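You operate a simulated robot arm through the tools that you are given. There is no shell and no other tool.

The job below is to be done with a simulated robot arm. You get a single attempt, and the scene is never put back.

Task
Measure about 25 cm along the batten with the tape and mark it with the red marker.
Fine: The batten on the marking board, pushed up against the stop first. Afterwards marker back in its hole, tape wound in. Set down upright: what you pick out.
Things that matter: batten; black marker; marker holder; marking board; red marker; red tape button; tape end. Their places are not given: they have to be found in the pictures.

It is judged by the outcome, as a careful person would: the job done as asked, and still so three seconds after it is handed in. It fails if anything else is knocked over, pushed out of place, dropped, spilled or broken.

Robot
A 7-joint arm with a two-finger parallel gripper, fixed in place. Base frame: the origin is at the foot of the arm, x ahead of it, y to its left, z up; the work surface is at about z = 860. Lengths are in mm, angles in degrees, forces in N, time in s.
With the tool pointing down near the work surface it reaches from about 240 to 680 mm from the base axis. Its first joint turns from -66.0 to 66.0 degrees. Payload 2.4 kg.
The tool frame sits at the grasp point between the pads (the TCP): z along the fingers, y along the line on which they close. The tips reach 30 mm beyond it. The gripper opens to 94 mm. The fingers are 28 mm wide and 10 mm thick; the gripper's body (50 by 96 mm) begins 55 mm behind the TCP.
Orientation is that of the tool frame in the base frame, as a unit quaternion [x, y, z, w]. With the fingers straight down and closing along the base's y, the tool's x points along the base's -x, its y along +y and its z along -z.

Tools
- The arm moves only by the tool play_rows. Its argument "plan" is a list that holds one entry, the list of rows, each a list of 7 numbers: the shift along the tool's x, y, z in mm, then the turn, a rotation vector about the tool's x, y, z in degrees, then the opening, from 0 (shut) to 1 (fully open). In form: [[[dx, dy, dz, rx, ry, rz, fingers], ...]]. A call has 1 to 20 rows; each row shifts and turns the commanded pose from where the row before left it, along the tool's axes as they then stand. Rows are played at 5 a second. More than 50 mm and 8.6 degrees between two rows, or a gripper value outside its range, and nothing of the call is played. A pose out of reach is approached as far as the arm can. The call stops where the force on the tool passes 90 N (or 10 N more than at its start, if that is more) or the arm is blocked; 0.2 s more then pass. Each finger travels about 153 mm/s and halts on what it meets, pressing with about 36 N; the grip force reading is that of the motor and also rises with nothing between the fingers. The clock runs only during rows and for 0.2 s after the last one: add rows that do not move to give the fingers time. The reply holds the time, the measured pose of the TCP, the force on the tool along the base axes, the opening and the grip force, in the units named above and with some noise, with the torque about the TCP (base axes, N m) and any sound that the robot's microphone picked up.
- Cameras (640 x 400 px; columns grow to the right, rows downward): "scene" is fixed at [24.6, 460.2, 1446]; the picture's right is [-0.87, -0.49, 0.00], its down [-0.27, 0.48, -0.84] and it looks along [0.41, -0.73, -0.55] (base axes); focal length 339 px, centre (320, 200). "wrist" rides on the gripper at [76, 14, -102] in the tool frame; the picture's right is [-0.18, 0.98, 0.00], its down [-0.75, -0.14, -0.64] and it looks along [-0.63, -0.12, 0.77] (tool axes); focal length 243 px, centre (320, 200).
- camera(camera): a new picture of that camera. No time passes.
- probe_pixels(camera, pixels): there is no depth. For up to 12 entries [column, row, z] of the newest picture of that camera ("zoom" is the newest enlarged one), the place [x, y] in the base frame at which the ray of that pixel passes the height z, good to about 2 mm. No time passes.
- inspect(camera, box): a new picture of the part [left, top, right, bottom] of that camera's present view, enlarged. No time passes.
- finish_job(): hands the job in; it is judged then, once.

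Unless the task says otherwise, let go and move clear before handing in.

The tools are called after "Call:" as a command line: name --argument value ..., lists and objects as JSON in quotes. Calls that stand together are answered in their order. play_rows: Moves the arm, as the interface text tells. Its arguments: {"type":"object","properties":{"plan":{"type":"array"}},"required":["plan"]} The other tools are called the same way: camera (camera) takes a picture; probe_pixels (camera, pixels) gives the place at which the rays of pixels pass given heights; inspect (camera, box) takes an enlarged picture of a part of a camera's view; finish_job () hands the job in.

At the start:

```text
time: 0.0
eef_pos: [418.5, 59.4, 1168.4]
tcp_rot: [0.001, 1.0, 0.0, 0.001]
contact_force: [0.2, -0.3, -0.3]
ft_torque: [0.01, 0.03, -0.01]
gripper_width: 93.6
gripper_force: 0.0
```

scene: 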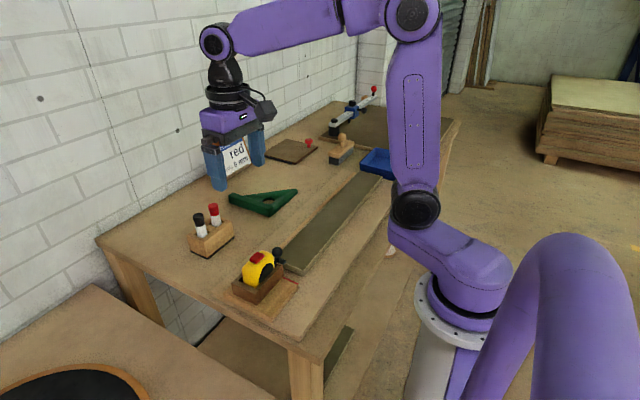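
wrist: 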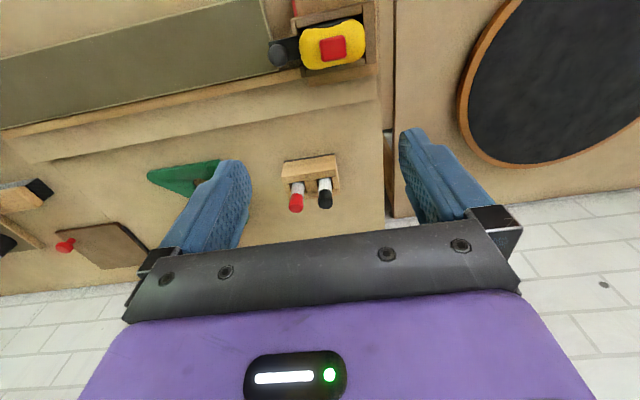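

The scene shows the marker holder near (212,235), the yellow tape near (258,270) and a long grey-green board near (335,225). I'll enlarge these regions before moving anything.

Call:
inspect --camera "scene" --box '[180, 190, 340, 330]'

Call:
inspect --camera "scene" --box '[260, 70, 480, 220]'

Call:
inspect --camera "wrist" --box '[0, 0, 400, 280]'

```text
2.86 times, centred on (260, 260) of scene
```

zoom: 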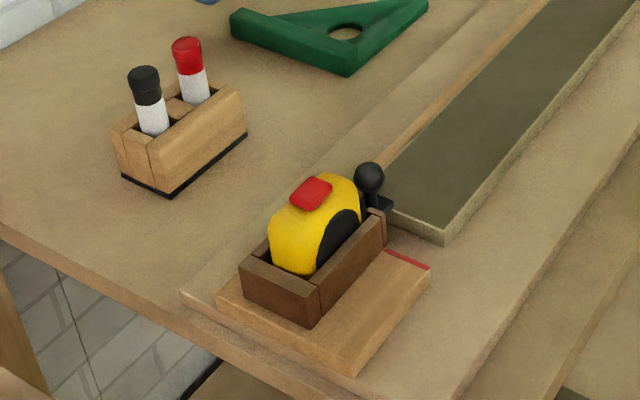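

```text
2.67 times, centred on (370, 145) of scene
```

zoom: 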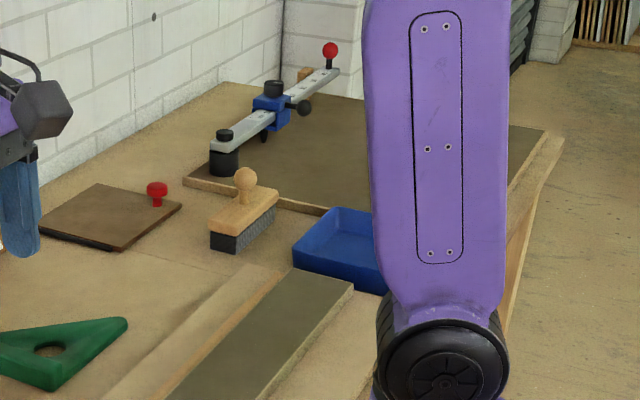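

```text
1.43 times, centred on (200, 140) of wrist
```

zoom: 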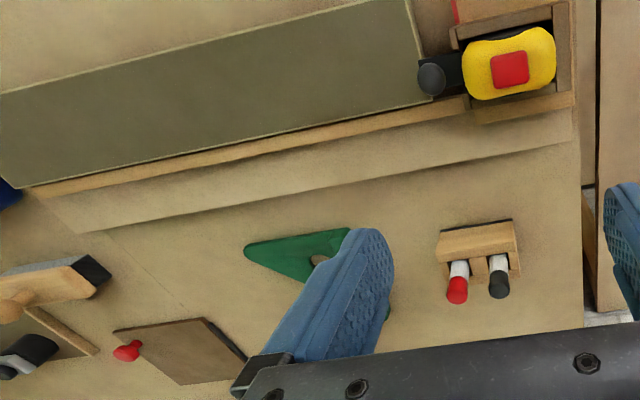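

The tape sits in a dark wooden cradle on a base with a red line near zoom (408,260), and the grey batten lies beside it on a thin board. I'll probe the key points at estimated heights.

Call:
probe_pixels --camera "scene" --pixels '[[303, 274, 880], [303, 274, 870], [382, 175, 880], [360, 173, 880], [278, 252, 900], [258, 258, 930], [199, 217, 930], [214, 207, 930], [200, 258, 860], [97, 240, 860], [317, 358, 860], [350, 310, 860]]'

Call:
probe_pixels --camera "wrist" --pixels '[[269, 66, 880], [254, 0, 880], [278, 52, 900], [333, 46, 930], [296, 205, 930], [325, 203, 930], [0, 130, 880], [300, 100, 860], [378, 100, 860], [0, 58, 880], [20, 114, 880], [310, 170, 880]]'

```text
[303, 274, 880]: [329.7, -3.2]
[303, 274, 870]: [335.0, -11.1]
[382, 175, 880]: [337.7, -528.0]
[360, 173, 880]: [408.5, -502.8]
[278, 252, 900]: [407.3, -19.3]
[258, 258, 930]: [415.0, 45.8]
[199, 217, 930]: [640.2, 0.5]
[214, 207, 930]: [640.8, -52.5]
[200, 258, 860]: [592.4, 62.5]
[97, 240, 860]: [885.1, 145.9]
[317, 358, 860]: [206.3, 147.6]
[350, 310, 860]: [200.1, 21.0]
```

```text
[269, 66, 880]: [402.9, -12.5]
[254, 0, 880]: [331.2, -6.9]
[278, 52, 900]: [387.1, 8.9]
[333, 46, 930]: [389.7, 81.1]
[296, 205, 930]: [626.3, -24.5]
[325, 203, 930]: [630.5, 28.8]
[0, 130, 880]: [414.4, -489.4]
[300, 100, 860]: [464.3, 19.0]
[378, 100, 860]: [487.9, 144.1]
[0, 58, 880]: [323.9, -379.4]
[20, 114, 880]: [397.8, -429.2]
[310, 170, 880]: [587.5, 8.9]
```

The batten runs along y from about (330–405, −8) to y≈−510, and the tape cradle is at about (390, 60). I'll move the wrist camera back and lower to see the gap between batten end and stop better.

Call:
play_rows --plan '[[[35, -15, 10, 0, 0, 0, 1], [35, -15, 10, 0, 0, 0, 1], [35, -15, 10, 0, 0, 0, 1], [25, -5, 10, 0, 0, 0, 1], [0, 0, 0, 0, 0, 0, 1]]]'

Call:
camera --camera "wrist"

Call:
camera --camera "scene"

```text
time: 1.2
eef_pos: [287.8, 10.4, 1127.0]
tcp_rot: [0.0, 1.0, 0.0, -0.001]
contact_force: [0.4, 0.1, -0.4]
ft_torque: [0.0, 0.0, 0.04]
gripper_width: 93.9
gripper_force: 0.1
```

```text
taken
```

wrist: 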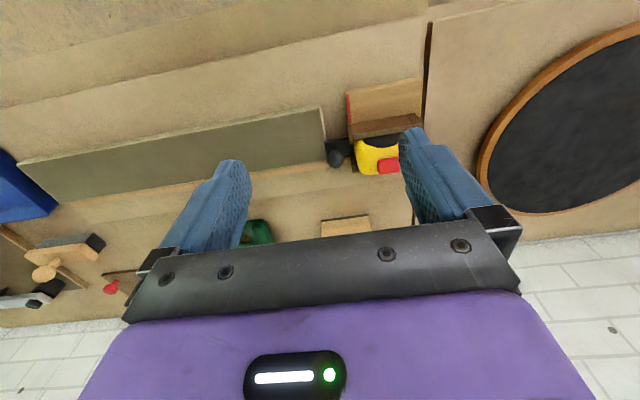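

```text
taken
```

scene: 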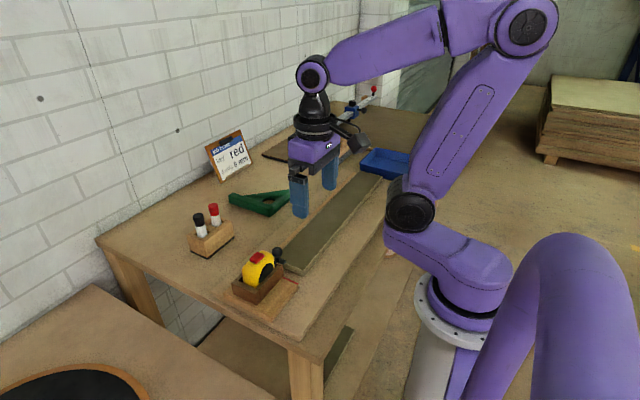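

A sign is visible at scene (228,155), now not blocked by the gripper. I'll enlarge it and the batten/tape end area.

Call:
inspect --camera "scene" --box '[195, 120, 275, 190]'

Call:
inspect --camera "wrist" --box '[280, 60, 440, 180]'

Call:
inspect --camera "scene" --box '[225, 230, 325, 330]'

Call:
inspect --camera "scene" --box '[320, 80, 480, 220]'

```text
5.71 times, centred on (235, 155) of scene
```

zoom: 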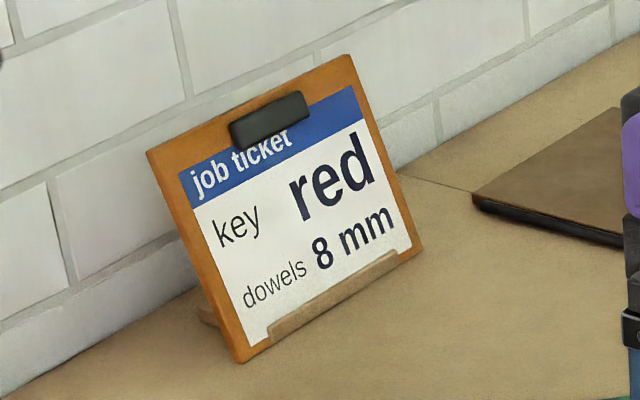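

```text
3.33 times, centred on (360, 120) of wrist
```

zoom: 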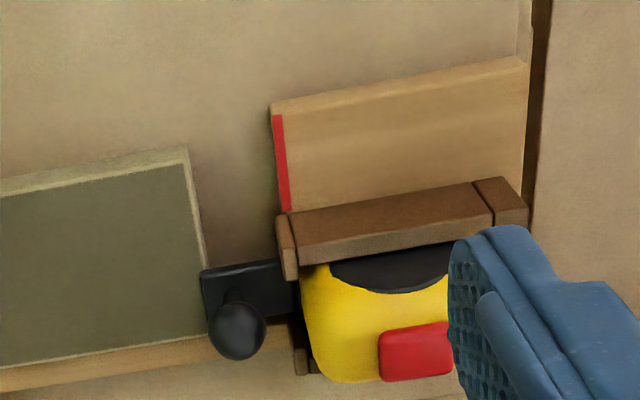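

```text
4.00 times, centred on (275, 280) of scene
```

zoom: 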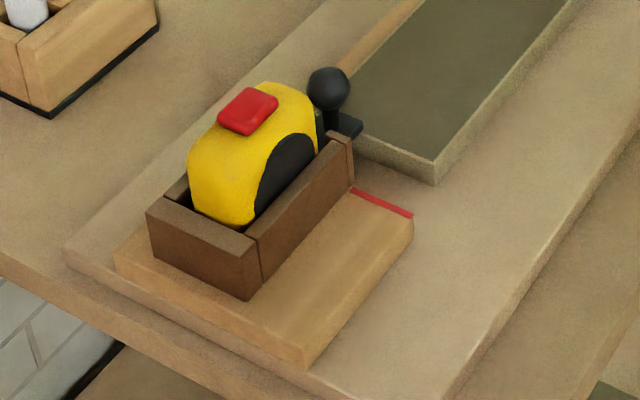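

```text
2.86 times, centred on (400, 150) of scene
```

zoom: 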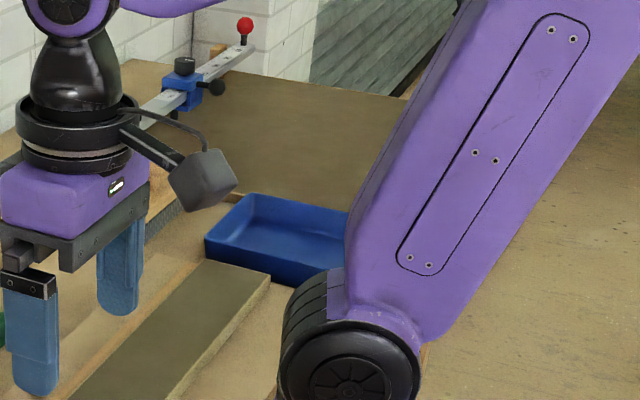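

The ticket only says red / 8 mm (marker is already named as red). The stop is the wooden block with the red edge at zoom (380,202), and the batten end at zoom (435,165) has a gap to it. I'll next look at the far end of the batten and the tray.

Call:
play_rows --plan '[[[0, -45, 0, 0, 0, 0, 1], [0, -45, 0, 0, 0, 0, 1], [0, -45, 0, 0, 0, 0, 1], [0, -45, 0, 0, 0, 0, 1], [0, -45, 0, 0, 0, 0, 1], [0, -45, 0, 0, 0, 0, 1], [0, -45, 0, 0, 0, 0, 1], [0, -45, 0, 0, 0, 0, 1], [0, 0, 0, 0, 0, 0, 1]]]'

Call:
camera --camera "wrist"

Call:
camera --camera "scene"

Call:
inspect --camera "scene" --box '[225, 200, 345, 320]'

Call:
inspect --camera "wrist" --box '[100, 60, 340, 220]'

```text
time: 3.2
eef_pos: [285.5, -351.1, 1127.9]
tcp_rot: [0.001, 1.0, 0.0, 0.0]
contact_force: [0.0, 0.1, 0.2]
ft_torque: [0.01, 0.01, -0.01]
gripper_width: 94.2
gripper_force: 0.1
```

```text
taken
```

wrist: 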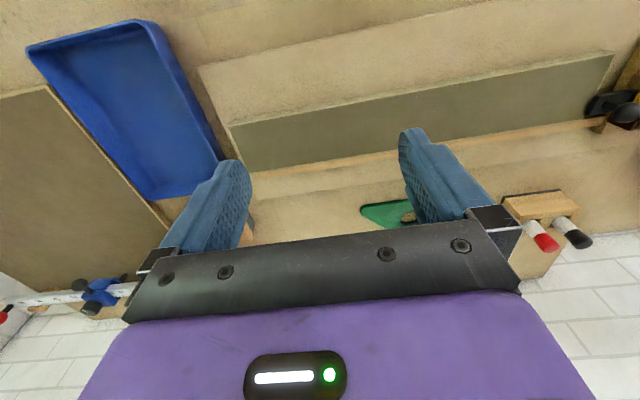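

```text
taken
```

scene: 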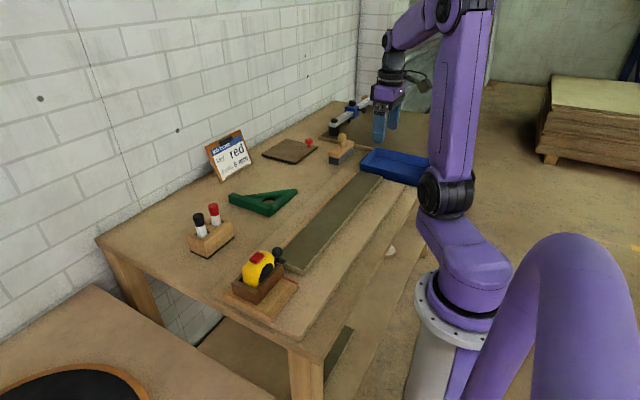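

```text
3.33 times, centred on (285, 260) of scene
```

zoom: 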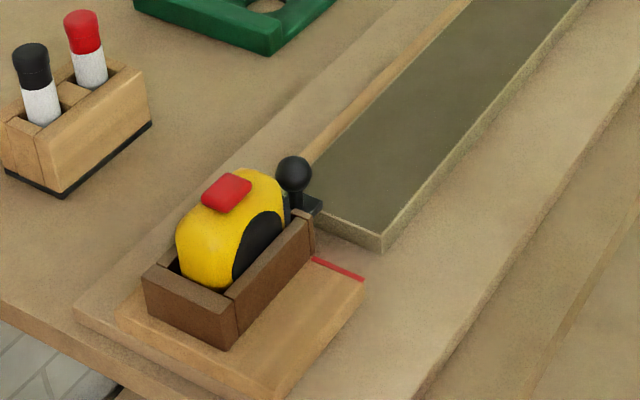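

```text
2.50 times, centred on (220, 140) of wrist
```

zoom: 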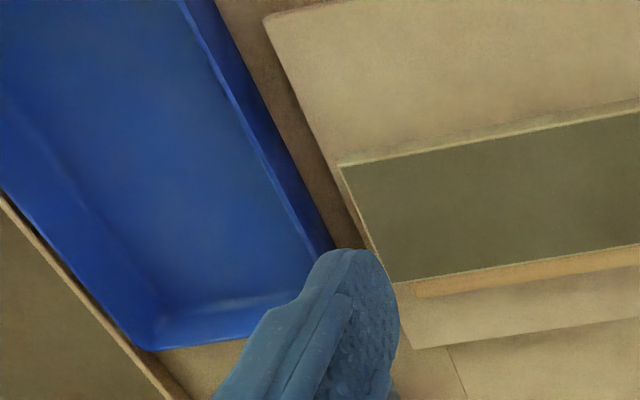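

The batten's far end (wrist zoom (340,165)–(395,280)) is close to the blue tray edge. I'll probe both to see what room there is for pushing.

Call:
probe_pixels --camera "zoom" --pixels '[[341, 166, 880], [395, 281, 880], [341, 166, 885], [265, 20, 868], [410, 348, 868], [214, 0, 860], [345, 248, 860], [180, 0, 895], [330, 240, 895], [416, 290, 880], [160, 345, 895], [640, 112, 880]]'

Call:
probe_pixels --camera "wrist" --pixels '[[613, 55, 880], [613, 60, 880], [587, 118, 880], [400, 150, 880], [420, 103, 880], [230, 125, 880], [246, 172, 880], [500, 135, 880], [200, 68, 868], [610, 0, 868]]'

Call:
probe_pixels --camera "scene" --pixels '[[284, 265, 880], [299, 271, 880], [334, 282, 880], [381, 176, 880], [362, 172, 880], [379, 184, 880], [360, 155, 890], [362, 160, 890], [420, 186, 890]]'

```text
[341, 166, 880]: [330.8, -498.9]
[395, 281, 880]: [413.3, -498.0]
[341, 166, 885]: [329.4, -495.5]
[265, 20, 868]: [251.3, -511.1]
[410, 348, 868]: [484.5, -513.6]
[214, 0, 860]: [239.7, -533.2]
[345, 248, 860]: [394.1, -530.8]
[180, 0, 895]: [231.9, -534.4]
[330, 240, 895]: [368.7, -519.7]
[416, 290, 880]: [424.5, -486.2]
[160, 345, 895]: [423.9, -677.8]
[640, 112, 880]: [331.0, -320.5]
```

```text
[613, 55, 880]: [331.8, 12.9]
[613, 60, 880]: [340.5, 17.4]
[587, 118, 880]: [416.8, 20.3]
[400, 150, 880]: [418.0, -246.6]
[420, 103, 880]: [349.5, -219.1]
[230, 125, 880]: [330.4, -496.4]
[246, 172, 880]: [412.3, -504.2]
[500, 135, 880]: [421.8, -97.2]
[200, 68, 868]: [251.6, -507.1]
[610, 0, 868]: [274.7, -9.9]
```

```text
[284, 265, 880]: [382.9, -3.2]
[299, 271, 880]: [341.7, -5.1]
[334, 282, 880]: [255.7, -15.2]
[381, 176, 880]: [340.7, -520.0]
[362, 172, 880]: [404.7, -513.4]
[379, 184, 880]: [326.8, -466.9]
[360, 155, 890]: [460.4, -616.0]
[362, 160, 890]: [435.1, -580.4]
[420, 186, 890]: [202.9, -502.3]
```

The batten's far end is at about y=−500 and the tray's edge at about −520 to −534, so the gap is tight (~20–30 mm). I'll turn the tool by 90° so the camera looks along the batten, to judge heights of the fence, batten and tray.

Call:
play_rows --plan '[[[-12, 10, 10, 0, 0, 0, 1], [-12, 10, 10, 0, 0, 0, 1], [-12, 10, 10, 0, 0, 0, 1], [-12, 10, 10, 0, 0, 0, 1], [-12, 10, 10, 0, 0, 0, 1], [-12, 0, 10, 0, 0, 0, 1], [0, 0, 0, 0, 0, 8.5, 1], [0, 0, 0, 0, 0, 8.5, 1], [0, 0, 0, 0, 0, 8.5, 1], [0, 0, 0, 0, 0, 8.5, 1], [0, 0, 0, 0, 0, 8.5, 1], [0, 0, 0, 0, 0, 8.5, 1], [0, 0, 0, 0, 0, 8.5, 1], [0, 0, 0, 0, 0, 8.5, 1], [0, 0, 0, 0, 0, 8.5, 1], [0, 0, 0, 0, 0, 8.5, 1], [0, 0, 0, 0, 0, 5, 1], [0, 0, 0, 0, 0, 0, 1], [0, 0, 0, 0, 0, 0, 1]]]'

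Call:
camera --camera "wrist"

Call:
inspect --camera "wrist" --box '[220, 0, 420, 130]'

```text
time: 7.2
eef_pos: [360.9, -299.1, 1067.7]
tcp_rot: [0.707, 0.707, 0.001, 0.0]
contact_force: [0.2, 0.7, 0.4]
ft_torque: [-0.02, 0.03, 0.01]
gripper_width: 94.0
gripper_force: 0.1
```

```text
taken
```

wrist: 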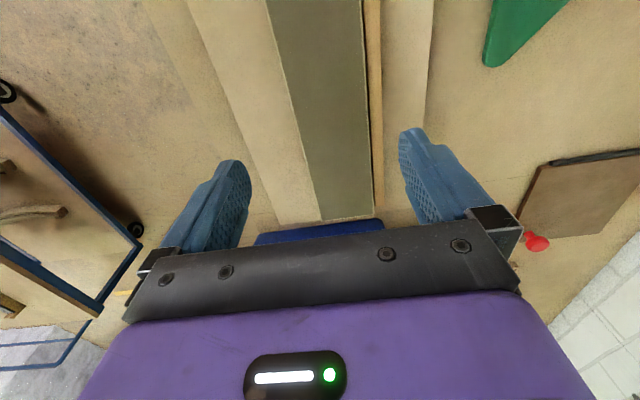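

```text
3.08 times, centred on (320, 65) of wrist
```

zoom: 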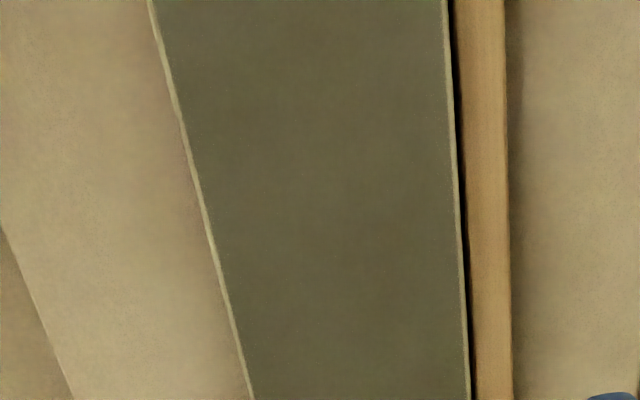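

The batten has a thin dark gap (zoom x≈462) to the fence, about 2 mm. I'll probe the width and go lower near the far end to see batten thickness, fence height and the tray.

Call:
probe_pixels --camera "zoom" --pixels '[[200, 200, 880], [456, 200, 880], [463, 200, 880], [508, 200, 880], [250, 395, 880], [468, 395, 880], [150, 5, 880], [445, 5, 880], [475, 395, 880], [511, 395, 880]]'

Call:
play_rows --plan '[[[40, 0, 30, 0, 0, 0, 1], [40, 0, 30, 0, 0, 0, 1], [0, 0, 0, 0, 8, 0, 1], [0, 0, 0, 0, 8, 0, 1], [0, 0, 0, 0, 8, 0, 1], [0, 0, 0, 0, 8, 0, 1], [0, 0, 0, 0, 0, 0, 1]]]'

Call:
camera --camera "wrist"

```text
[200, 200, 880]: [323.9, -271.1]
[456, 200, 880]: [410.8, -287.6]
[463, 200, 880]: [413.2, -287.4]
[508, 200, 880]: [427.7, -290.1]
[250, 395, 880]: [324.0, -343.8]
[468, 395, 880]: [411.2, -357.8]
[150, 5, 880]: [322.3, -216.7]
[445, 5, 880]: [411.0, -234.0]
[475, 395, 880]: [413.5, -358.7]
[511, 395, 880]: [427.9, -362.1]
```

```text
time: 8.8
eef_pos: [360.1, -220.5, 1008.8]
tcp_rot: [0.68, 0.68, 0.196, -0.194]
contact_force: [0.5, -0.5, -0.2]
ft_torque: [0.03, -0.03, 0.0]
gripper_width: 93.9
gripper_force: 0.1
```

```text
taken
```

wrist: 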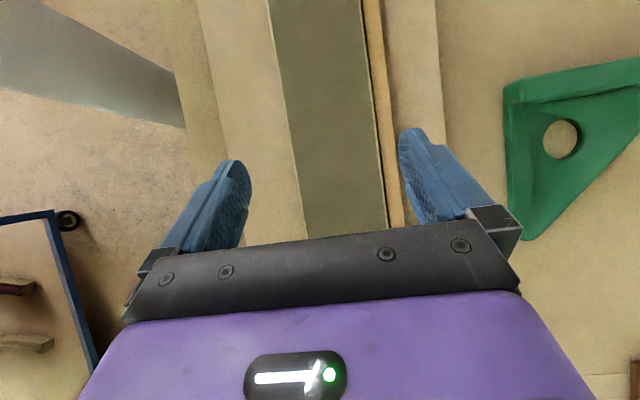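

The view is nearly straight down now. I'll undo the tilt, shut the fingers and approach the batten top at mid-length to feel its height.

Call:
play_rows --plan '[[[0, 0, 0, 0, -8, 0, 0.5], [0, 0, 0, 0, -8, 0, 0], [0, 0, 0, 0, -8, 0, 0], [0, 0, 0, 0, -8, 0, 0], [-30, 10, 25, 0, 0, 0, 0], [-30, 0, 25, 0, 0, 0, 0], [-20, 0, 20, 0, 0, 0, 0], [0, 0, 0, 0, 0, 0, 0]]]'

Call:
camera --camera "wrist"

Call:
camera --camera "scene"

```text
time: 10.6
eef_pos: [370.5, -298.3, 938.9]
tcp_rot: [0.708, 0.707, 0.0, -0.001]
contact_force: [-0.2, -0.8, 0.1]
ft_torque: [0.0, 0.0, -0.04]
gripper_width: 0.1
gripper_force: 32.8
```

```text
taken
```

wrist: 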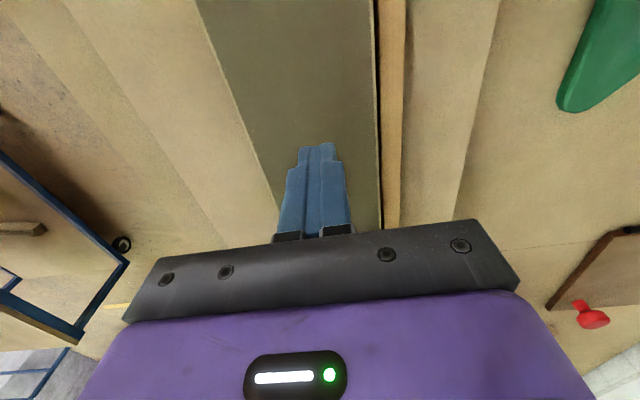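

```text
taken
```

scene: 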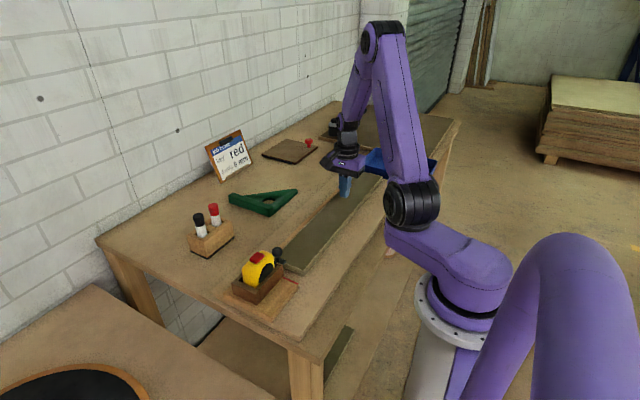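

The closed fingertips hover centred over the batten (wrist (318,145)). I'll descend in small steps until contact shows.

Call:
play_rows --plan '[[[0, 0, 5, 0, 0, 0, 0], [0, 0, 4, 0, 0, 0, 0], [0, 0, 3, 0, 0, 0, 0], [0, 0, 0, 0, 0, 0, 0]]]'

Call:
play_rows --plan '[[[0, 0, 2, 0, 0, 0, 0], [0, 0, 2, 0, 0, 0, 0], [0, 0, 0, 0, 0, 0, 0]]]'

Call:
play_rows --plan '[[[0, 0, 2, 0, 0, 0, 0], [0, 0, 0, 0, 0, 0, 0]]]'

```text
time: 11.6
eef_pos: [371.2, -300.3, 927.0]
tcp_rot: [0.707, 0.707, 0.0, 0.0]
contact_force: [0.3, 0.3, 0.1]
ft_torque: [-0.01, 0.04, 0.01]
gripper_width: 0.0
gripper_force: 33.5
```

```text
time: 12.4
eef_pos: [370.7, -300.2, 924.3]
tcp_rot: [0.707, 0.708, -0.001, 0.0]
contact_force: [-1.6, 1.9, 12.3]
ft_torque: [0.22, 0.08, -0.01]
gripper_width: 0.1
gripper_force: 33.3
```

```text
time: 13.0
eef_pos: [371.9, -299.6, 923.9]
tcp_rot: [0.707, 0.707, 0.0, 0.003]
contact_force: [-8.2, 12.1, 64.0]
ft_torque: [0.86, 0.27, -0.14]
gripper_width: 0.2
gripper_force: 33.3
```

Contact at TCP z≈924, so the batten top is at about z=894. I'll ease off to about 25 N and try drawing the batten a little toward the stop (+y) by friction.

Call:
play_rows --plan '[[[0, 0, -1.5, 0, 0, 0, 0], [2, 0, 0, 0, 0, 0, 0], [2, 0, 0, 0, 0, 0, 0], [2, 0, 0, 0, 0, 0, 0], [2, 0, 0, 0, 0, 0, 0], [0, 0, 0, 0, 0, 0, 0]]]'

Call:
inspect --camera "scene" --box '[225, 200, 345, 320]'

```text
time: 14.4
eef_pos: [370.3, -296.2, 924.0]
tcp_rot: [0.708, 0.706, 0.0, 0.008]
contact_force: [-5.6, -21.1, 46.5]
ft_torque: [0.0, 0.21, -0.16]
gripper_width: 0.2
gripper_force: 32.9
```

```text
3.33 times, centred on (285, 260) of scene
```

zoom: 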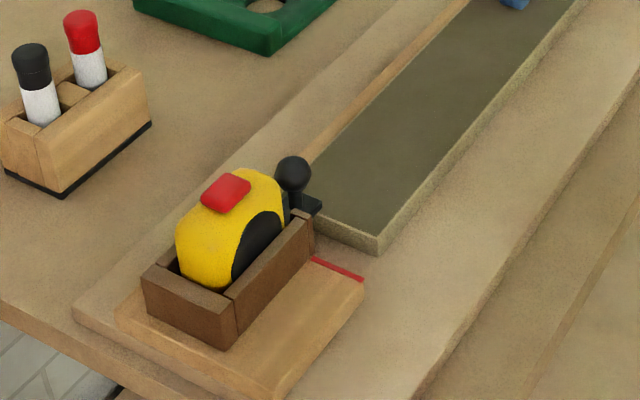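

The batten's corner shifted from about zoom (382,250) to (375,253), so friction drags it. I'll keep on in small steps, checking the gap.

Call:
play_rows --plan '[[[2, 0, 0, 0, 0, 0, 0], [2, 0, 0, 0, 0, 0, 0], [2, 0, 0, 0, 0, 0, 0], [2, 0, 0, 0, 0, 0, 0], [0, 0, 0, 0, 0, 0, 0]]]'

Call:
inspect --camera "scene" --box '[225, 200, 345, 320]'

Call:
camera --camera "wrist"

```text
time: 15.6
eef_pos: [372.1, -286.8, 924.4]
tcp_rot: [0.708, 0.706, 0.001, 0.006]
contact_force: [-6.3, -18.5, 49.6]
ft_torque: [0.07, 0.22, -0.12]
gripper_width: 0.0
gripper_force: 32.6
```

```text
3.33 times, centred on (285, 260) of scene
```

zoom: 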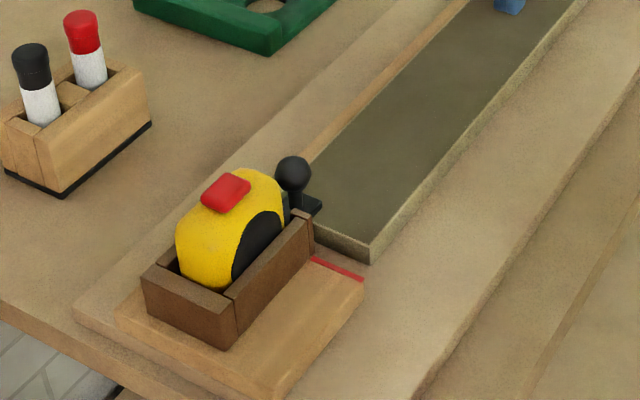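

```text
taken
```

wrist: 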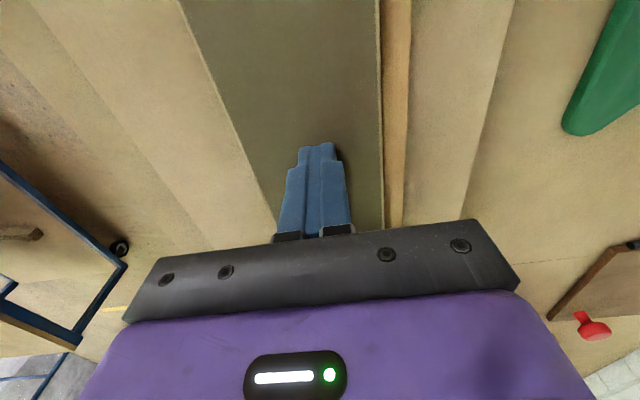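

Batten end is following (corner now at zoom (370,258)); the gap to the red edge is still visible. Continuing.

Call:
play_rows --plan '[[[2, 0, 0, 0, 0, 0, 0], [2, 0, 0, 0, 0, 0, 0], [2, 0, 0, 0, 0, 0, 0], [2, 0, 0, 0, 0, 0, 0], [0, 0, 0, 0, 0, 0, 0]]]'

Call:
inspect --camera "scene" --box '[265, 240, 325, 300]'

```text
time: 16.8
eef_pos: [372.6, -280.2, 924.3]
tcp_rot: [0.708, 0.707, 0.0, 0.005]
contact_force: [-4.6, -20.7, 45.5]
ft_torque: [0.01, 0.18, -0.05]
gripper_width: 0.1
gripper_force: 33.0
```

```text
6.67 times, centred on (295, 270) of scene
```

zoom: 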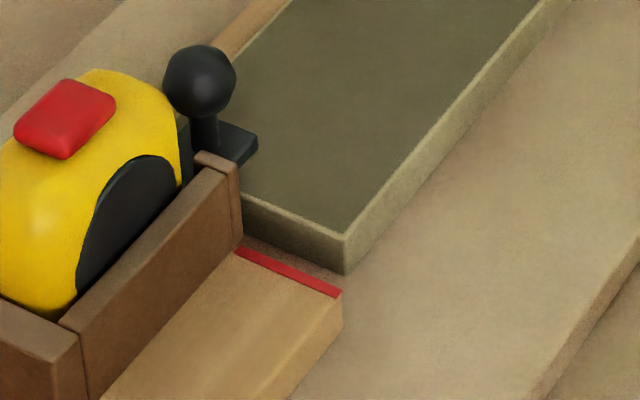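

The gap to the stop still looks like roughly 15–20 mm in the 6.7× zoom ((345,235) to (342,290)). Continue pulling.

Call:
play_rows --plan '[[[2, 0, 0, 0, 0, 0, 0], [2, 0, 0, 0, 0, 0, 0], [2, 0, 0, 0, 0, 0, 0], [2, 0, 0, 0, 0, 0, 0], [2, 0, 0, 0, 0, 0, 0], [0, 0, 0, 0, 0, 0, 0]]]'

Call:
inspect --camera "scene" --box '[265, 240, 325, 300]'

Call:
camera --camera "wrist"

```text
time: 18.2
eef_pos: [372.2, -267.3, 923.8]
tcp_rot: [0.707, 0.707, 0.0, 0.003]
contact_force: [2.8, -13.9, 31.2]
ft_torque: [0.0, -0.1, 0.04]
gripper_width: 0.0
gripper_force: 33.0
```

```text
6.67 times, centred on (295, 270) of scene
```

zoom: 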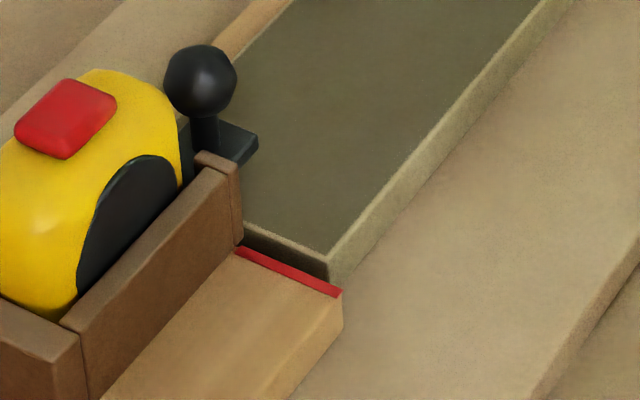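

```text
taken
```

wrist: 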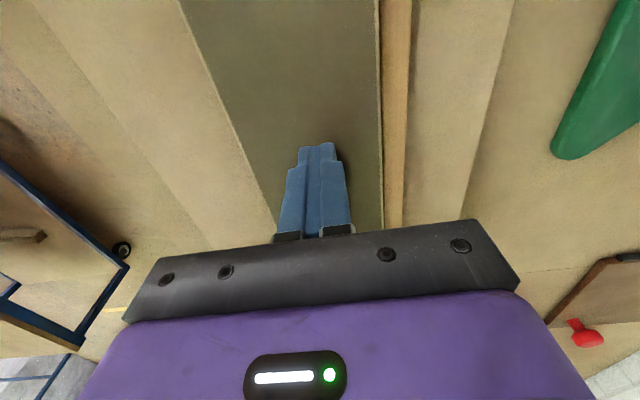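

The gap has shrunk (corner now zoom (328,253)); about 8–11 mm remains. Continue 8 mm and check.

Call:
play_rows --plan '[[[2, 0, 0, 0, 0, 0, 0], [2, 0, 0, 0, 0, 0, 0], [2, 0, 0, 0, 0, 0, 0], [0, 0, 0, 0, 0, 0, 0]]]'

Call:
inspect --camera "scene" --box '[265, 240, 325, 300]'

```text
time: 19.2
eef_pos: [372.2, -263.0, 923.7]
tcp_rot: [0.708, 0.706, 0.0, 0.004]
contact_force: [-1.5, -17.6, 35.9]
ft_torque: [-0.05, 0.08, 0.02]
gripper_width: 0.0
gripper_force: 32.8
```

```text
6.67 times, centred on (295, 270) of scene
```

zoom: 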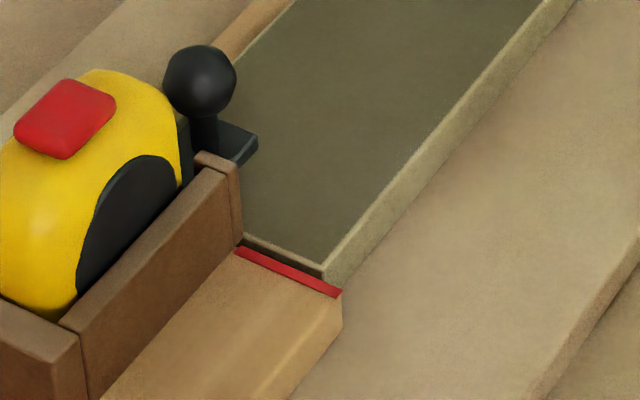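

Only a thin dark line remains between batten and red edge. Two more small steps.

Call:
play_rows --plan '[[[2, 0, 0, 0, 0, 0, 0], [2, 0, 0, 0, 0, 0, 0], [0, 0, 0, 0, 0, 0, 0]]]'

Call:
inspect --camera "scene" --box '[265, 240, 325, 300]'

```text
time: 20.0
eef_pos: [372.0, -258.7, 924.1]
tcp_rot: [0.708, 0.706, 0.0, 0.006]
contact_force: [-4.4, -19.6, 39.3]
ft_torque: [-0.08, 0.13, 0.12]
gripper_width: 0.0
gripper_force: 33.3
```

```text
6.67 times, centred on (295, 270) of scene
```

zoom: 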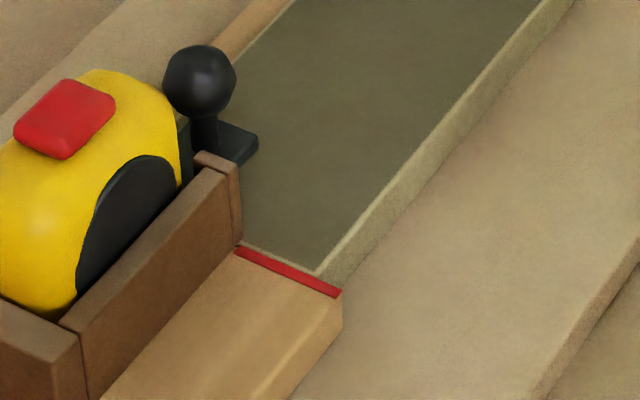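

The batten edge is now at the red line. I'll push a bit more to feel the stop.

Call:
play_rows --plan '[[[2, 0, 0, 0, 0, 0, 0], [0, 0, 0, 0, 0, 0, 0]]]'

Call:
play_rows --plan '[[[2, 0, 0, 0, 0, 0, 0], [0, 0, 0, 0, 0, 0, 0]]]'

Call:
inspect --camera "scene" --box '[265, 240, 325, 300]'

```text
time: 20.6
eef_pos: [371.3, -255.8, 922.9]
tcp_rot: [0.707, 0.707, 0.0, 0.004]
contact_force: [-4.4, -20.0, 41.2]
ft_torque: [0.0, 0.16, 0.09]
gripper_width: 0.0
gripper_force: 33.1
```

```text
time: 21.2
eef_pos: [370.8, -254.4, 924.3]
tcp_rot: [0.707, 0.707, 0.001, 0.004]
contact_force: [2.0, -17.3, 33.4]
ft_torque: [-0.04, -0.02, -0.02]
gripper_width: 0.1
gripper_force: 33.4
```

```text
6.67 times, centred on (295, 270) of scene
```

zoom: 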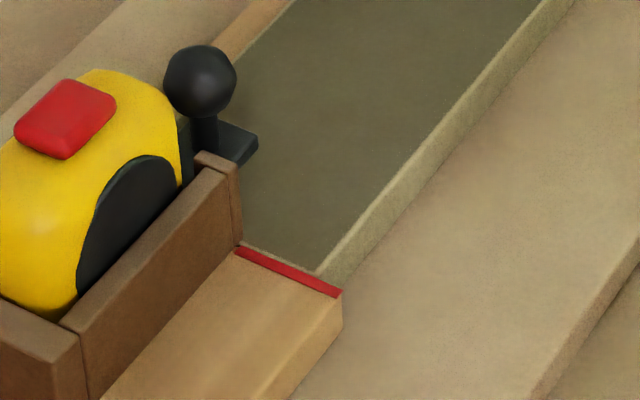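

The end now sits at the red line without a visible gap, but the finger may be slipping. To be sure, I'll lift off and go look at the far end, then push it from the end with the fingertips.

Call:
play_rows --plan '[[[0, 0, -20, 0, 0, 0, 0], [0, 0, -40, 0, 0, 0, 0], [0, 0, -40, 0, 0, 0, 0], [-45, 0, 0, 0, 0, 0, 0], [-45, 0, 0, 0, 0, 0, 0], [0, 0, 0, 0, 0, 0, 0]]]'

Call:
camera --camera "wrist"

Call:
inspect --camera "scene" --box '[265, 240, 325, 300]'

Call:
inspect --camera "scene" --box '[330, 130, 430, 200]'

```text
time: 22.6
eef_pos: [371.2, -341.4, 1023.4]
tcp_rot: [0.707, 0.707, 0.0, 0.0]
contact_force: [0.0, -0.1, 0.1]
ft_torque: [-0.01, 0.01, -0.02]
gripper_width: 0.0
gripper_force: 32.6
```

```text
taken
```

wrist: 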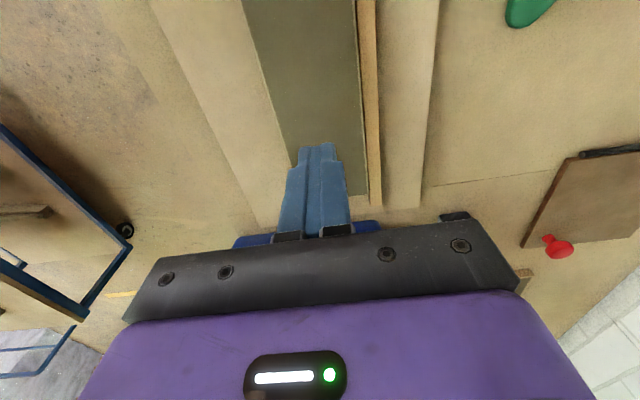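

```text
6.67 times, centred on (295, 270) of scene
```

zoom: 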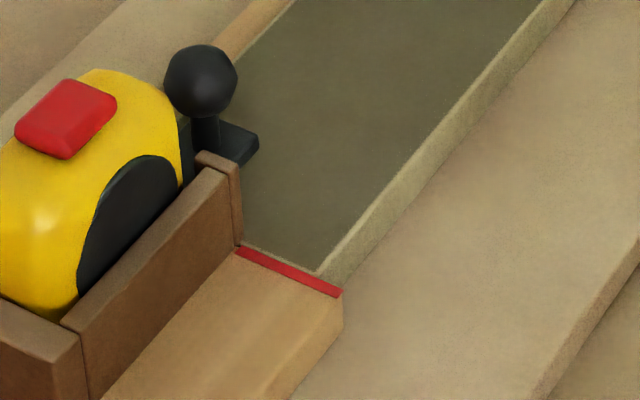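

```text
5.71 times, centred on (380, 165) of scene
```

zoom: 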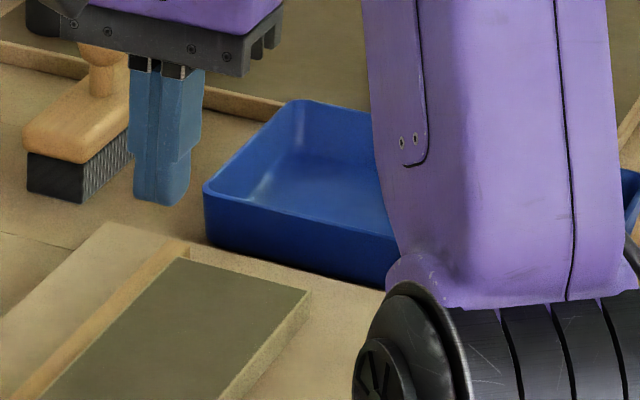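

The batten's far corner is visible at wrist (367,193) and in the scene zoom at (308,293)/(180,257). Probing at z=894 for its y, and fence/board for reference.

Call:
probe_pixels --camera "wrist" --pixels '[[367, 193, 894], [280, 120, 894], [359, 100, 894], [363, 60, 894], [379, 60, 890], [250, 218, 870], [375, 221, 895], [382, 206, 878]]'

Call:
probe_pixels --camera "zoom" --pixels '[[310, 292, 894], [180, 257, 894], [205, 195, 895], [205, 240, 860], [393, 288, 860], [187, 240, 885], [105, 222, 870], [395, 240, 895]]'

```text
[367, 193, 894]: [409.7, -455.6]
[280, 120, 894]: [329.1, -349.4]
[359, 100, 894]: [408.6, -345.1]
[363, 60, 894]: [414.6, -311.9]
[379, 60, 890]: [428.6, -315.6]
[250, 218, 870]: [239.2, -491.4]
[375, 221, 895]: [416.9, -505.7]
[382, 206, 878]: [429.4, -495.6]
```

```text
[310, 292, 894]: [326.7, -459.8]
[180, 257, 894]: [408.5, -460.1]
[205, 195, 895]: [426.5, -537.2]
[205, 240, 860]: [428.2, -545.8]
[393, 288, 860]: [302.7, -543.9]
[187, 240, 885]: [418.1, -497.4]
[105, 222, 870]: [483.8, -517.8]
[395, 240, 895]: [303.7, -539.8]
```

Both cameras agree: batten spans x 327–409, far end y≈−459, tray edge ≈ −540; room enough. I'll go beyond the end and lower the fingertips to z≈886.

Call:
play_rows --plan '[[[-45, 0, 0, 0, 0, 0, 0], [-45, 0, 0, 0, 0, 0, 0], [-45, 0, 0, 0, 0, 0, 0], [-14, 0, 0, 0, 0, 0, 0], [0, 0, 40, 0, 0, 0, 0], [0, 0, 40, 0, 0, 0, 0], [0, 0, 15, 0, 0, 0, 0], [0, 0, 6, 0, 0, 0, 0], [0, 0, 6, 0, 0, 0, 0], [0, 0, 0, 0, 0, 0, 0]]]'

Call:
inspect --camera "scene" --box '[320, 130, 420, 200]'

```text
time: 24.8
eef_pos: [369.0, -491.8, 914.6]
tcp_rot: [0.707, 0.707, 0.0, 0.0]
contact_force: [-0.5, -0.5, 0.6]
ft_torque: [0.0, 0.04, -0.03]
gripper_width: 0.0
gripper_force: 33.3
```

```text
5.71 times, centred on (370, 165) of scene
```

zoom: 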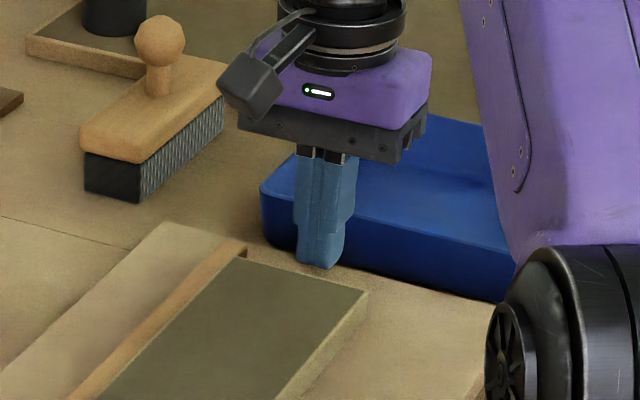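

No contact; fingertips stand beyond the end. Now advance toward +y in small steps till it touches.

Call:
play_rows --plan '[[[5, 0, 0, 0, 0, 0, 0], [5, 0, 0, 0, 0, 0, 0], [4, 0, 0, 0, 0, 0, 0], [0, 0, 0, 0, 0, 0, 0]]]'

Call:
play_rows --plan '[[[2, 0, 0, 0, 0, 0, 0], [2, 0, 0, 0, 0, 0, 0], [0, 0, 0, 0, 0, 0, 0]]]'

Call:
play_rows --plan '[[[2, 0, 0, 0, 0, 0, 0], [0, 0, 0, 0, 0, 0, 0]]]'

```text
time: 25.8
eef_pos: [369.5, -476.9, 914.2]
tcp_rot: [0.707, 0.708, 0.0, 0.0]
contact_force: [0.1, -0.3, 0.9]
ft_torque: [0.03, -0.04, 0.0]
gripper_width: 0.0
gripper_force: 32.8
```

```text
time: 26.6
eef_pos: [370.0, -474.3, 915.9]
tcp_rot: [0.707, 0.707, -0.001, 0.002]
contact_force: [-0.1, -8.9, -2.1]
ft_torque: [-0.2, 0.04, 0.0]
gripper_width: 0.0
gripper_force: 33.0
```

```text
time: 27.2
eef_pos: [370.3, -473.3, 915.2]
tcp_rot: [0.709, 0.705, -0.001, 0.002]
contact_force: [-1.0, -18.0, 0.8]
ft_torque: [-0.39, -0.23, 0.03]
gripper_width: 0.0
gripper_force: 32.9
```

Force rises steadily (9→18 N) with no movement, so the batten is firmly against the stop. I'll back off and lift, then view the tape end for probing.

Call:
play_rows --plan '[[[-6, 0, 0, 0, 0, 0, 0], [-6, 0, 0, 0, 0, 0, 0], [0, 0, -30, 0, 0, 0, 0], [0, 0, -40, 0, 0, 0, 0], [0, 0, -40, 0, 0, 0, 0], [40, 0, -20, 0, 0, 0, 0], [45, 0, -20, 0, 0, 0, 0], [45, 0, 0, 0, 0, 0, 0.5], [45, 0, 0, 0, 0, 0, 1], [45, 0, 0, 0, 0, 0, 1], [0, 0, 0, 0, 0, 0, 1]]]'

Call:
camera --camera "scene"

Call:
inspect --camera "scene" --box '[245, 235, 325, 305]'

```text
time: 29.6
eef_pos: [370.9, -260.9, 1064.6]
tcp_rot: [0.708, 0.707, 0.0, -0.001]
contact_force: [-0.6, 0.4, 0.3]
ft_torque: [0.01, 0.0, -0.01]
gripper_width: 93.7
gripper_force: 0.0
```

```text
taken
```

scene: 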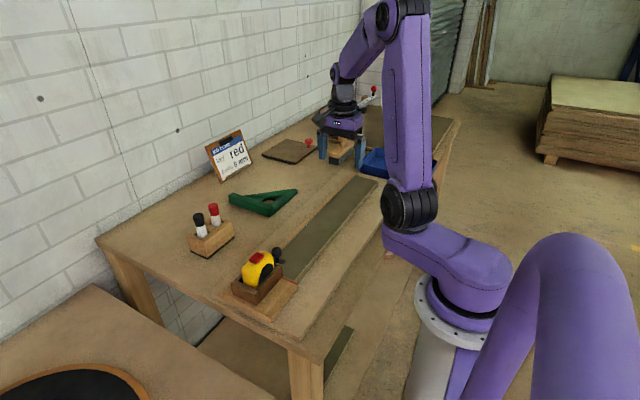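

```text
5.71 times, centred on (285, 270) of scene
```

zoom: 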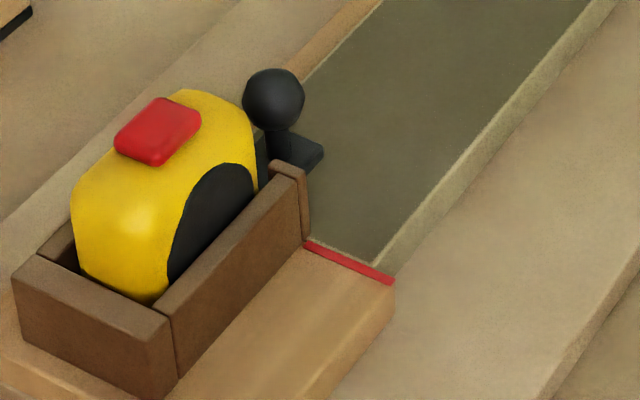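

Batten corner meets the red line at zoom (375,264). Probe this and the tape parts.

Call:
probe_pixels --camera "zoom" --pixels '[[374, 265, 894], [305, 241, 894], [392, 280, 892], [392, 285, 890], [304, 247, 890], [274, 100, 935], [274, 100, 945], [322, 153, 900], [290, 172, 900], [158, 125, 950], [158, 125, 940], [290, 165, 925]]'

```text
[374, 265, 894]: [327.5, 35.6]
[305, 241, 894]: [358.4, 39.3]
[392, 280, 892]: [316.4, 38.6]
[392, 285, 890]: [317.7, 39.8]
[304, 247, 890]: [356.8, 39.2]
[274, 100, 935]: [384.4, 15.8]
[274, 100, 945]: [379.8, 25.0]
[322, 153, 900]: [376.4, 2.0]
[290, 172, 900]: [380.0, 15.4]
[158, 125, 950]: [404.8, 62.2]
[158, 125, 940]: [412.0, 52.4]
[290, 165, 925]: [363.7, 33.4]
```

Zero line is at y≈39–40 (batten 500 mm long: −460 to +40), so the 25 cm mark belongs at y≈−210. I'll turn the tool by 180° so the camera looks at the tape end from the −y side.

Call:
play_rows --plan '[[[0, 0, 0, 0, 0, -8.5, 1], [0, 0, 0, 0, 0, -8.5, 1], [0, 0, 0, 0, 0, -8.5, 1], [0, 0, 0, 0, 0, -8.5, 1], [0, 0, 0, 0, 0, -8.5, 1], [0, 0, 0, 0, 0, -8.5, 1], [0, 0, 0, 0, 0, -8.5, 1], [0, 0, 0, 0, 0, -8.5, 1], [0, 0, 0, 0, 0, -8.5, 1], [0, 0, 0, 0, 0, -8.5, 1], [0, 0, 0, 0, 0, -8.5, 1], [0, 0, 0, 0, 0, -8.5, 1], [0, 0, 0, 0, 0, -8.5, 1], [0, 0, 0, 0, 0, -8.5, 1], [0, 0, 0, 0, 0, -8.5, 1], [0, 0, 0, 0, 0, -8.5, 1], [0, 0, 0, 0, 0, -8.5, 1], [0, 0, 0, 0, 0, -8.5, 1], [0, 0, 0, 0, 0, -8.5, 1], [0, 0, 0, 0, 0, -8.5, 1]]]'

Call:
play_rows --plan '[[[0, 0, 0, 0, 0, -5, 1], [0, 0, 0, 0, 0, -5, 1], [-45, 0, 0, 0, 0, 0, 1], [-45, 0, 0, 0, 0, 0, 1], [-45, 0, 10, 0, 0, 0, 1], [-25, 0, 20, 0, 0, 0, 1], [0, 0, 0, 0, 0, 0, 1]]]'

Call:
camera --camera "wrist"

```text
time: 33.8
eef_pos: [371.0, -264.2, 1065.1]
tcp_rot: [-0.644, 0.765, 0.0, 0.0]
contact_force: [0.3, 0.2, -0.7]
ft_torque: [0.01, 0.0, 0.03]
gripper_width: 94.0
gripper_force: 0.1
```

```text
time: 35.4
eef_pos: [370.7, -103.7, 1031.7]
tcp_rot: [-0.706, 0.708, 0.0, 0.001]
contact_force: [0.0, 0.6, -0.5]
ft_torque: [0.0, -0.01, 0.02]
gripper_width: 93.7
gripper_force: 0.0
```

```text
taken
```

wrist: 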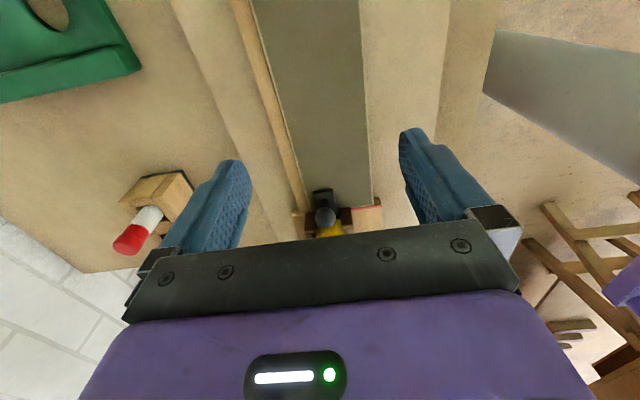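

The knob of the tape end shows at wrist (325,215), partly hidden. I'll advance 60 mm toward it for a better view.

Call:
play_rows --plan '[[[-40, 0, 0, 0, 0, 0, 1], [-30, 0, 0, 0, 0, 0, 1], [0, 0, 0, 0, 0, 0, 1]]]'

Call:
inspect --camera "wrist" --box '[250, 100, 410, 220]'

```text
time: 36.2
eef_pos: [369.6, -33.7, 1033.4]
tcp_rot: [-0.707, 0.707, 0.0, 0.0]
contact_force: [0.3, -0.5, -0.4]
ft_torque: [0.02, 0.01, -0.03]
gripper_width: 94.2
gripper_force: 0.0
```

```text
3.33 times, centred on (330, 160) of wrist
```

zoom: 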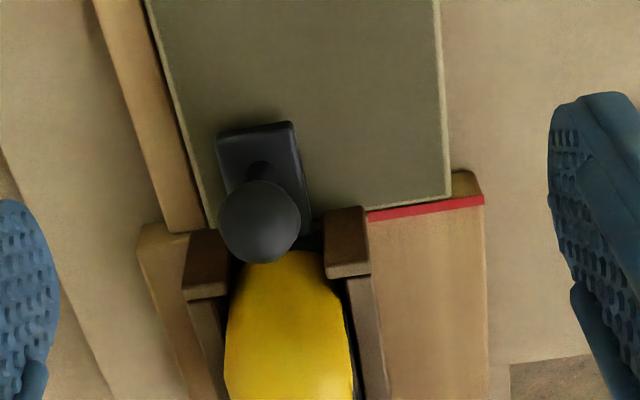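

Now the knob ball (zoom (259,222)), its stem base (258,168) on the black plate, and the red line are clear. Probing these for position.

Call:
probe_pixels --camera "zoom" --pixels '[[259, 222, 925], [259, 222, 930], [259, 222, 935], [258, 168, 902], [255, 125, 900], [219, 135, 900], [292, 125, 900], [426, 210, 892], [449, 195, 894], [180, 180, 894], [218, 222, 930], [300, 222, 930]]'

```text
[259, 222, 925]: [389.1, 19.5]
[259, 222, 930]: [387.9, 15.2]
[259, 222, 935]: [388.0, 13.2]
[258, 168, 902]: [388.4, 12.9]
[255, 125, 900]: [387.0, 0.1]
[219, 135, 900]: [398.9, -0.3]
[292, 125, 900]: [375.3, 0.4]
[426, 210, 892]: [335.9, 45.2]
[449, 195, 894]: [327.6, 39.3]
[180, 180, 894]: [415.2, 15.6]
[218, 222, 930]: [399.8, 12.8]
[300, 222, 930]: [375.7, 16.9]
```

Knob: centre about (388, 14, 934), ~24 mm wide; plate front edge at y≈0. I'll move over it with open fingers (closing along x), y≈9 to stay clear of the tape body, and descend to z≈940.

Call:
play_rows --plan '[[[-22, -9, 0, 0, 0, 0, 1], [-21, -9, 0, 0, 0, 0, 1], [0, 0, 35, 0, 0, 0, 1], [0, 0, 30, 0, 0, 0, 1], [0, 0, 15, 0, 0, 0, 1], [0, 0, 12, 0, 0, 0, 1], [0, 0, 0, 0, 0, 0, 1]]]'

Call:
camera --camera "wrist"

Call:
inspect --camera "scene" --box '[225, 215, 325, 305]'

```text
time: 37.8
eef_pos: [387.9, 11.0, 942.3]
tcp_rot: [-0.706, 0.708, -0.001, 0.0]
contact_force: [-0.5, -0.1, 0.6]
ft_torque: [0.0, -0.02, 0.0]
gripper_width: 93.9
gripper_force: 0.1
```

```text
taken
```

wrist: 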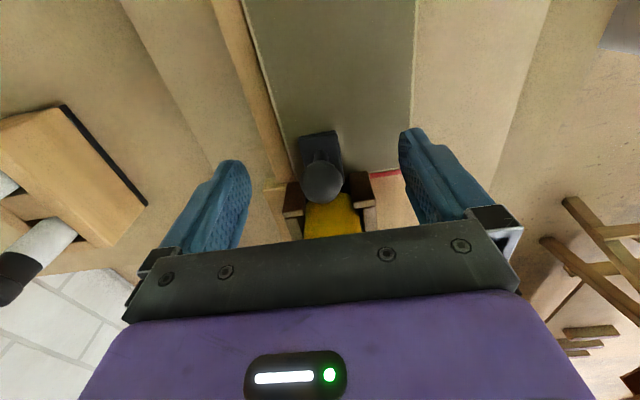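

```text
4.44 times, centred on (275, 260) of scene
```

zoom: 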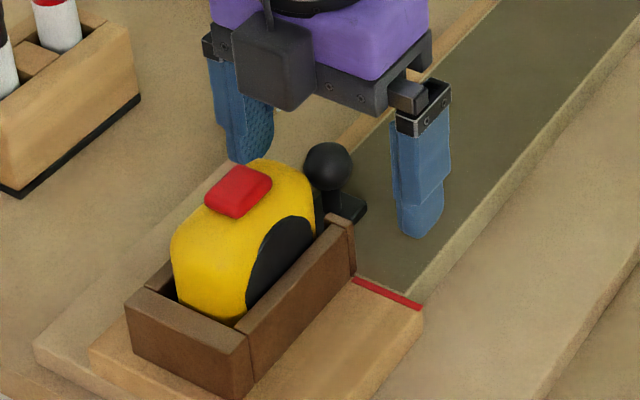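

The open fingers straddle the knob with room. Before closing, I'll check the full scene picture to understand where the camera box is.

Call:
camera --camera "scene"

Call:
inspect --camera "scene" --box '[220, 150, 360, 290]'

```text
taken
```

scene: 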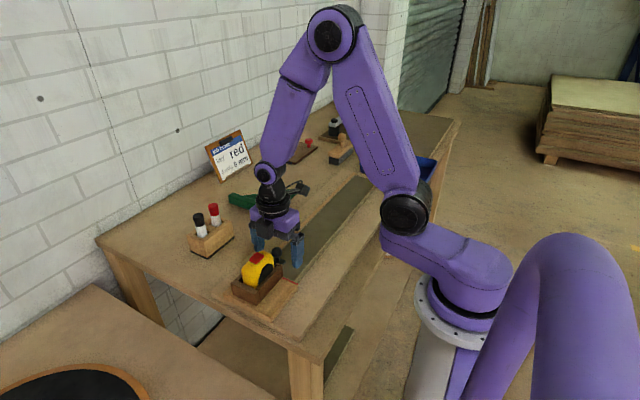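

```text
2.86 times, centred on (290, 220) of scene
```

zoom: 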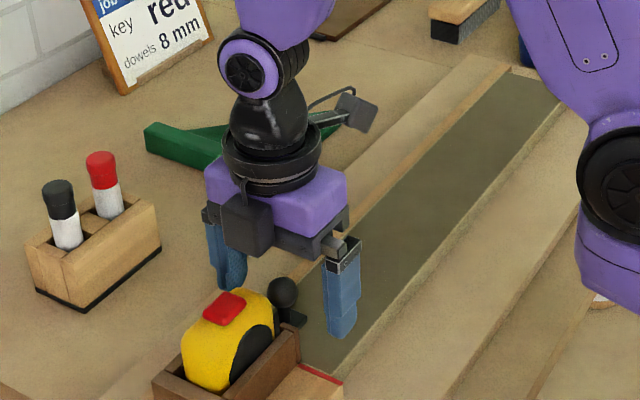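

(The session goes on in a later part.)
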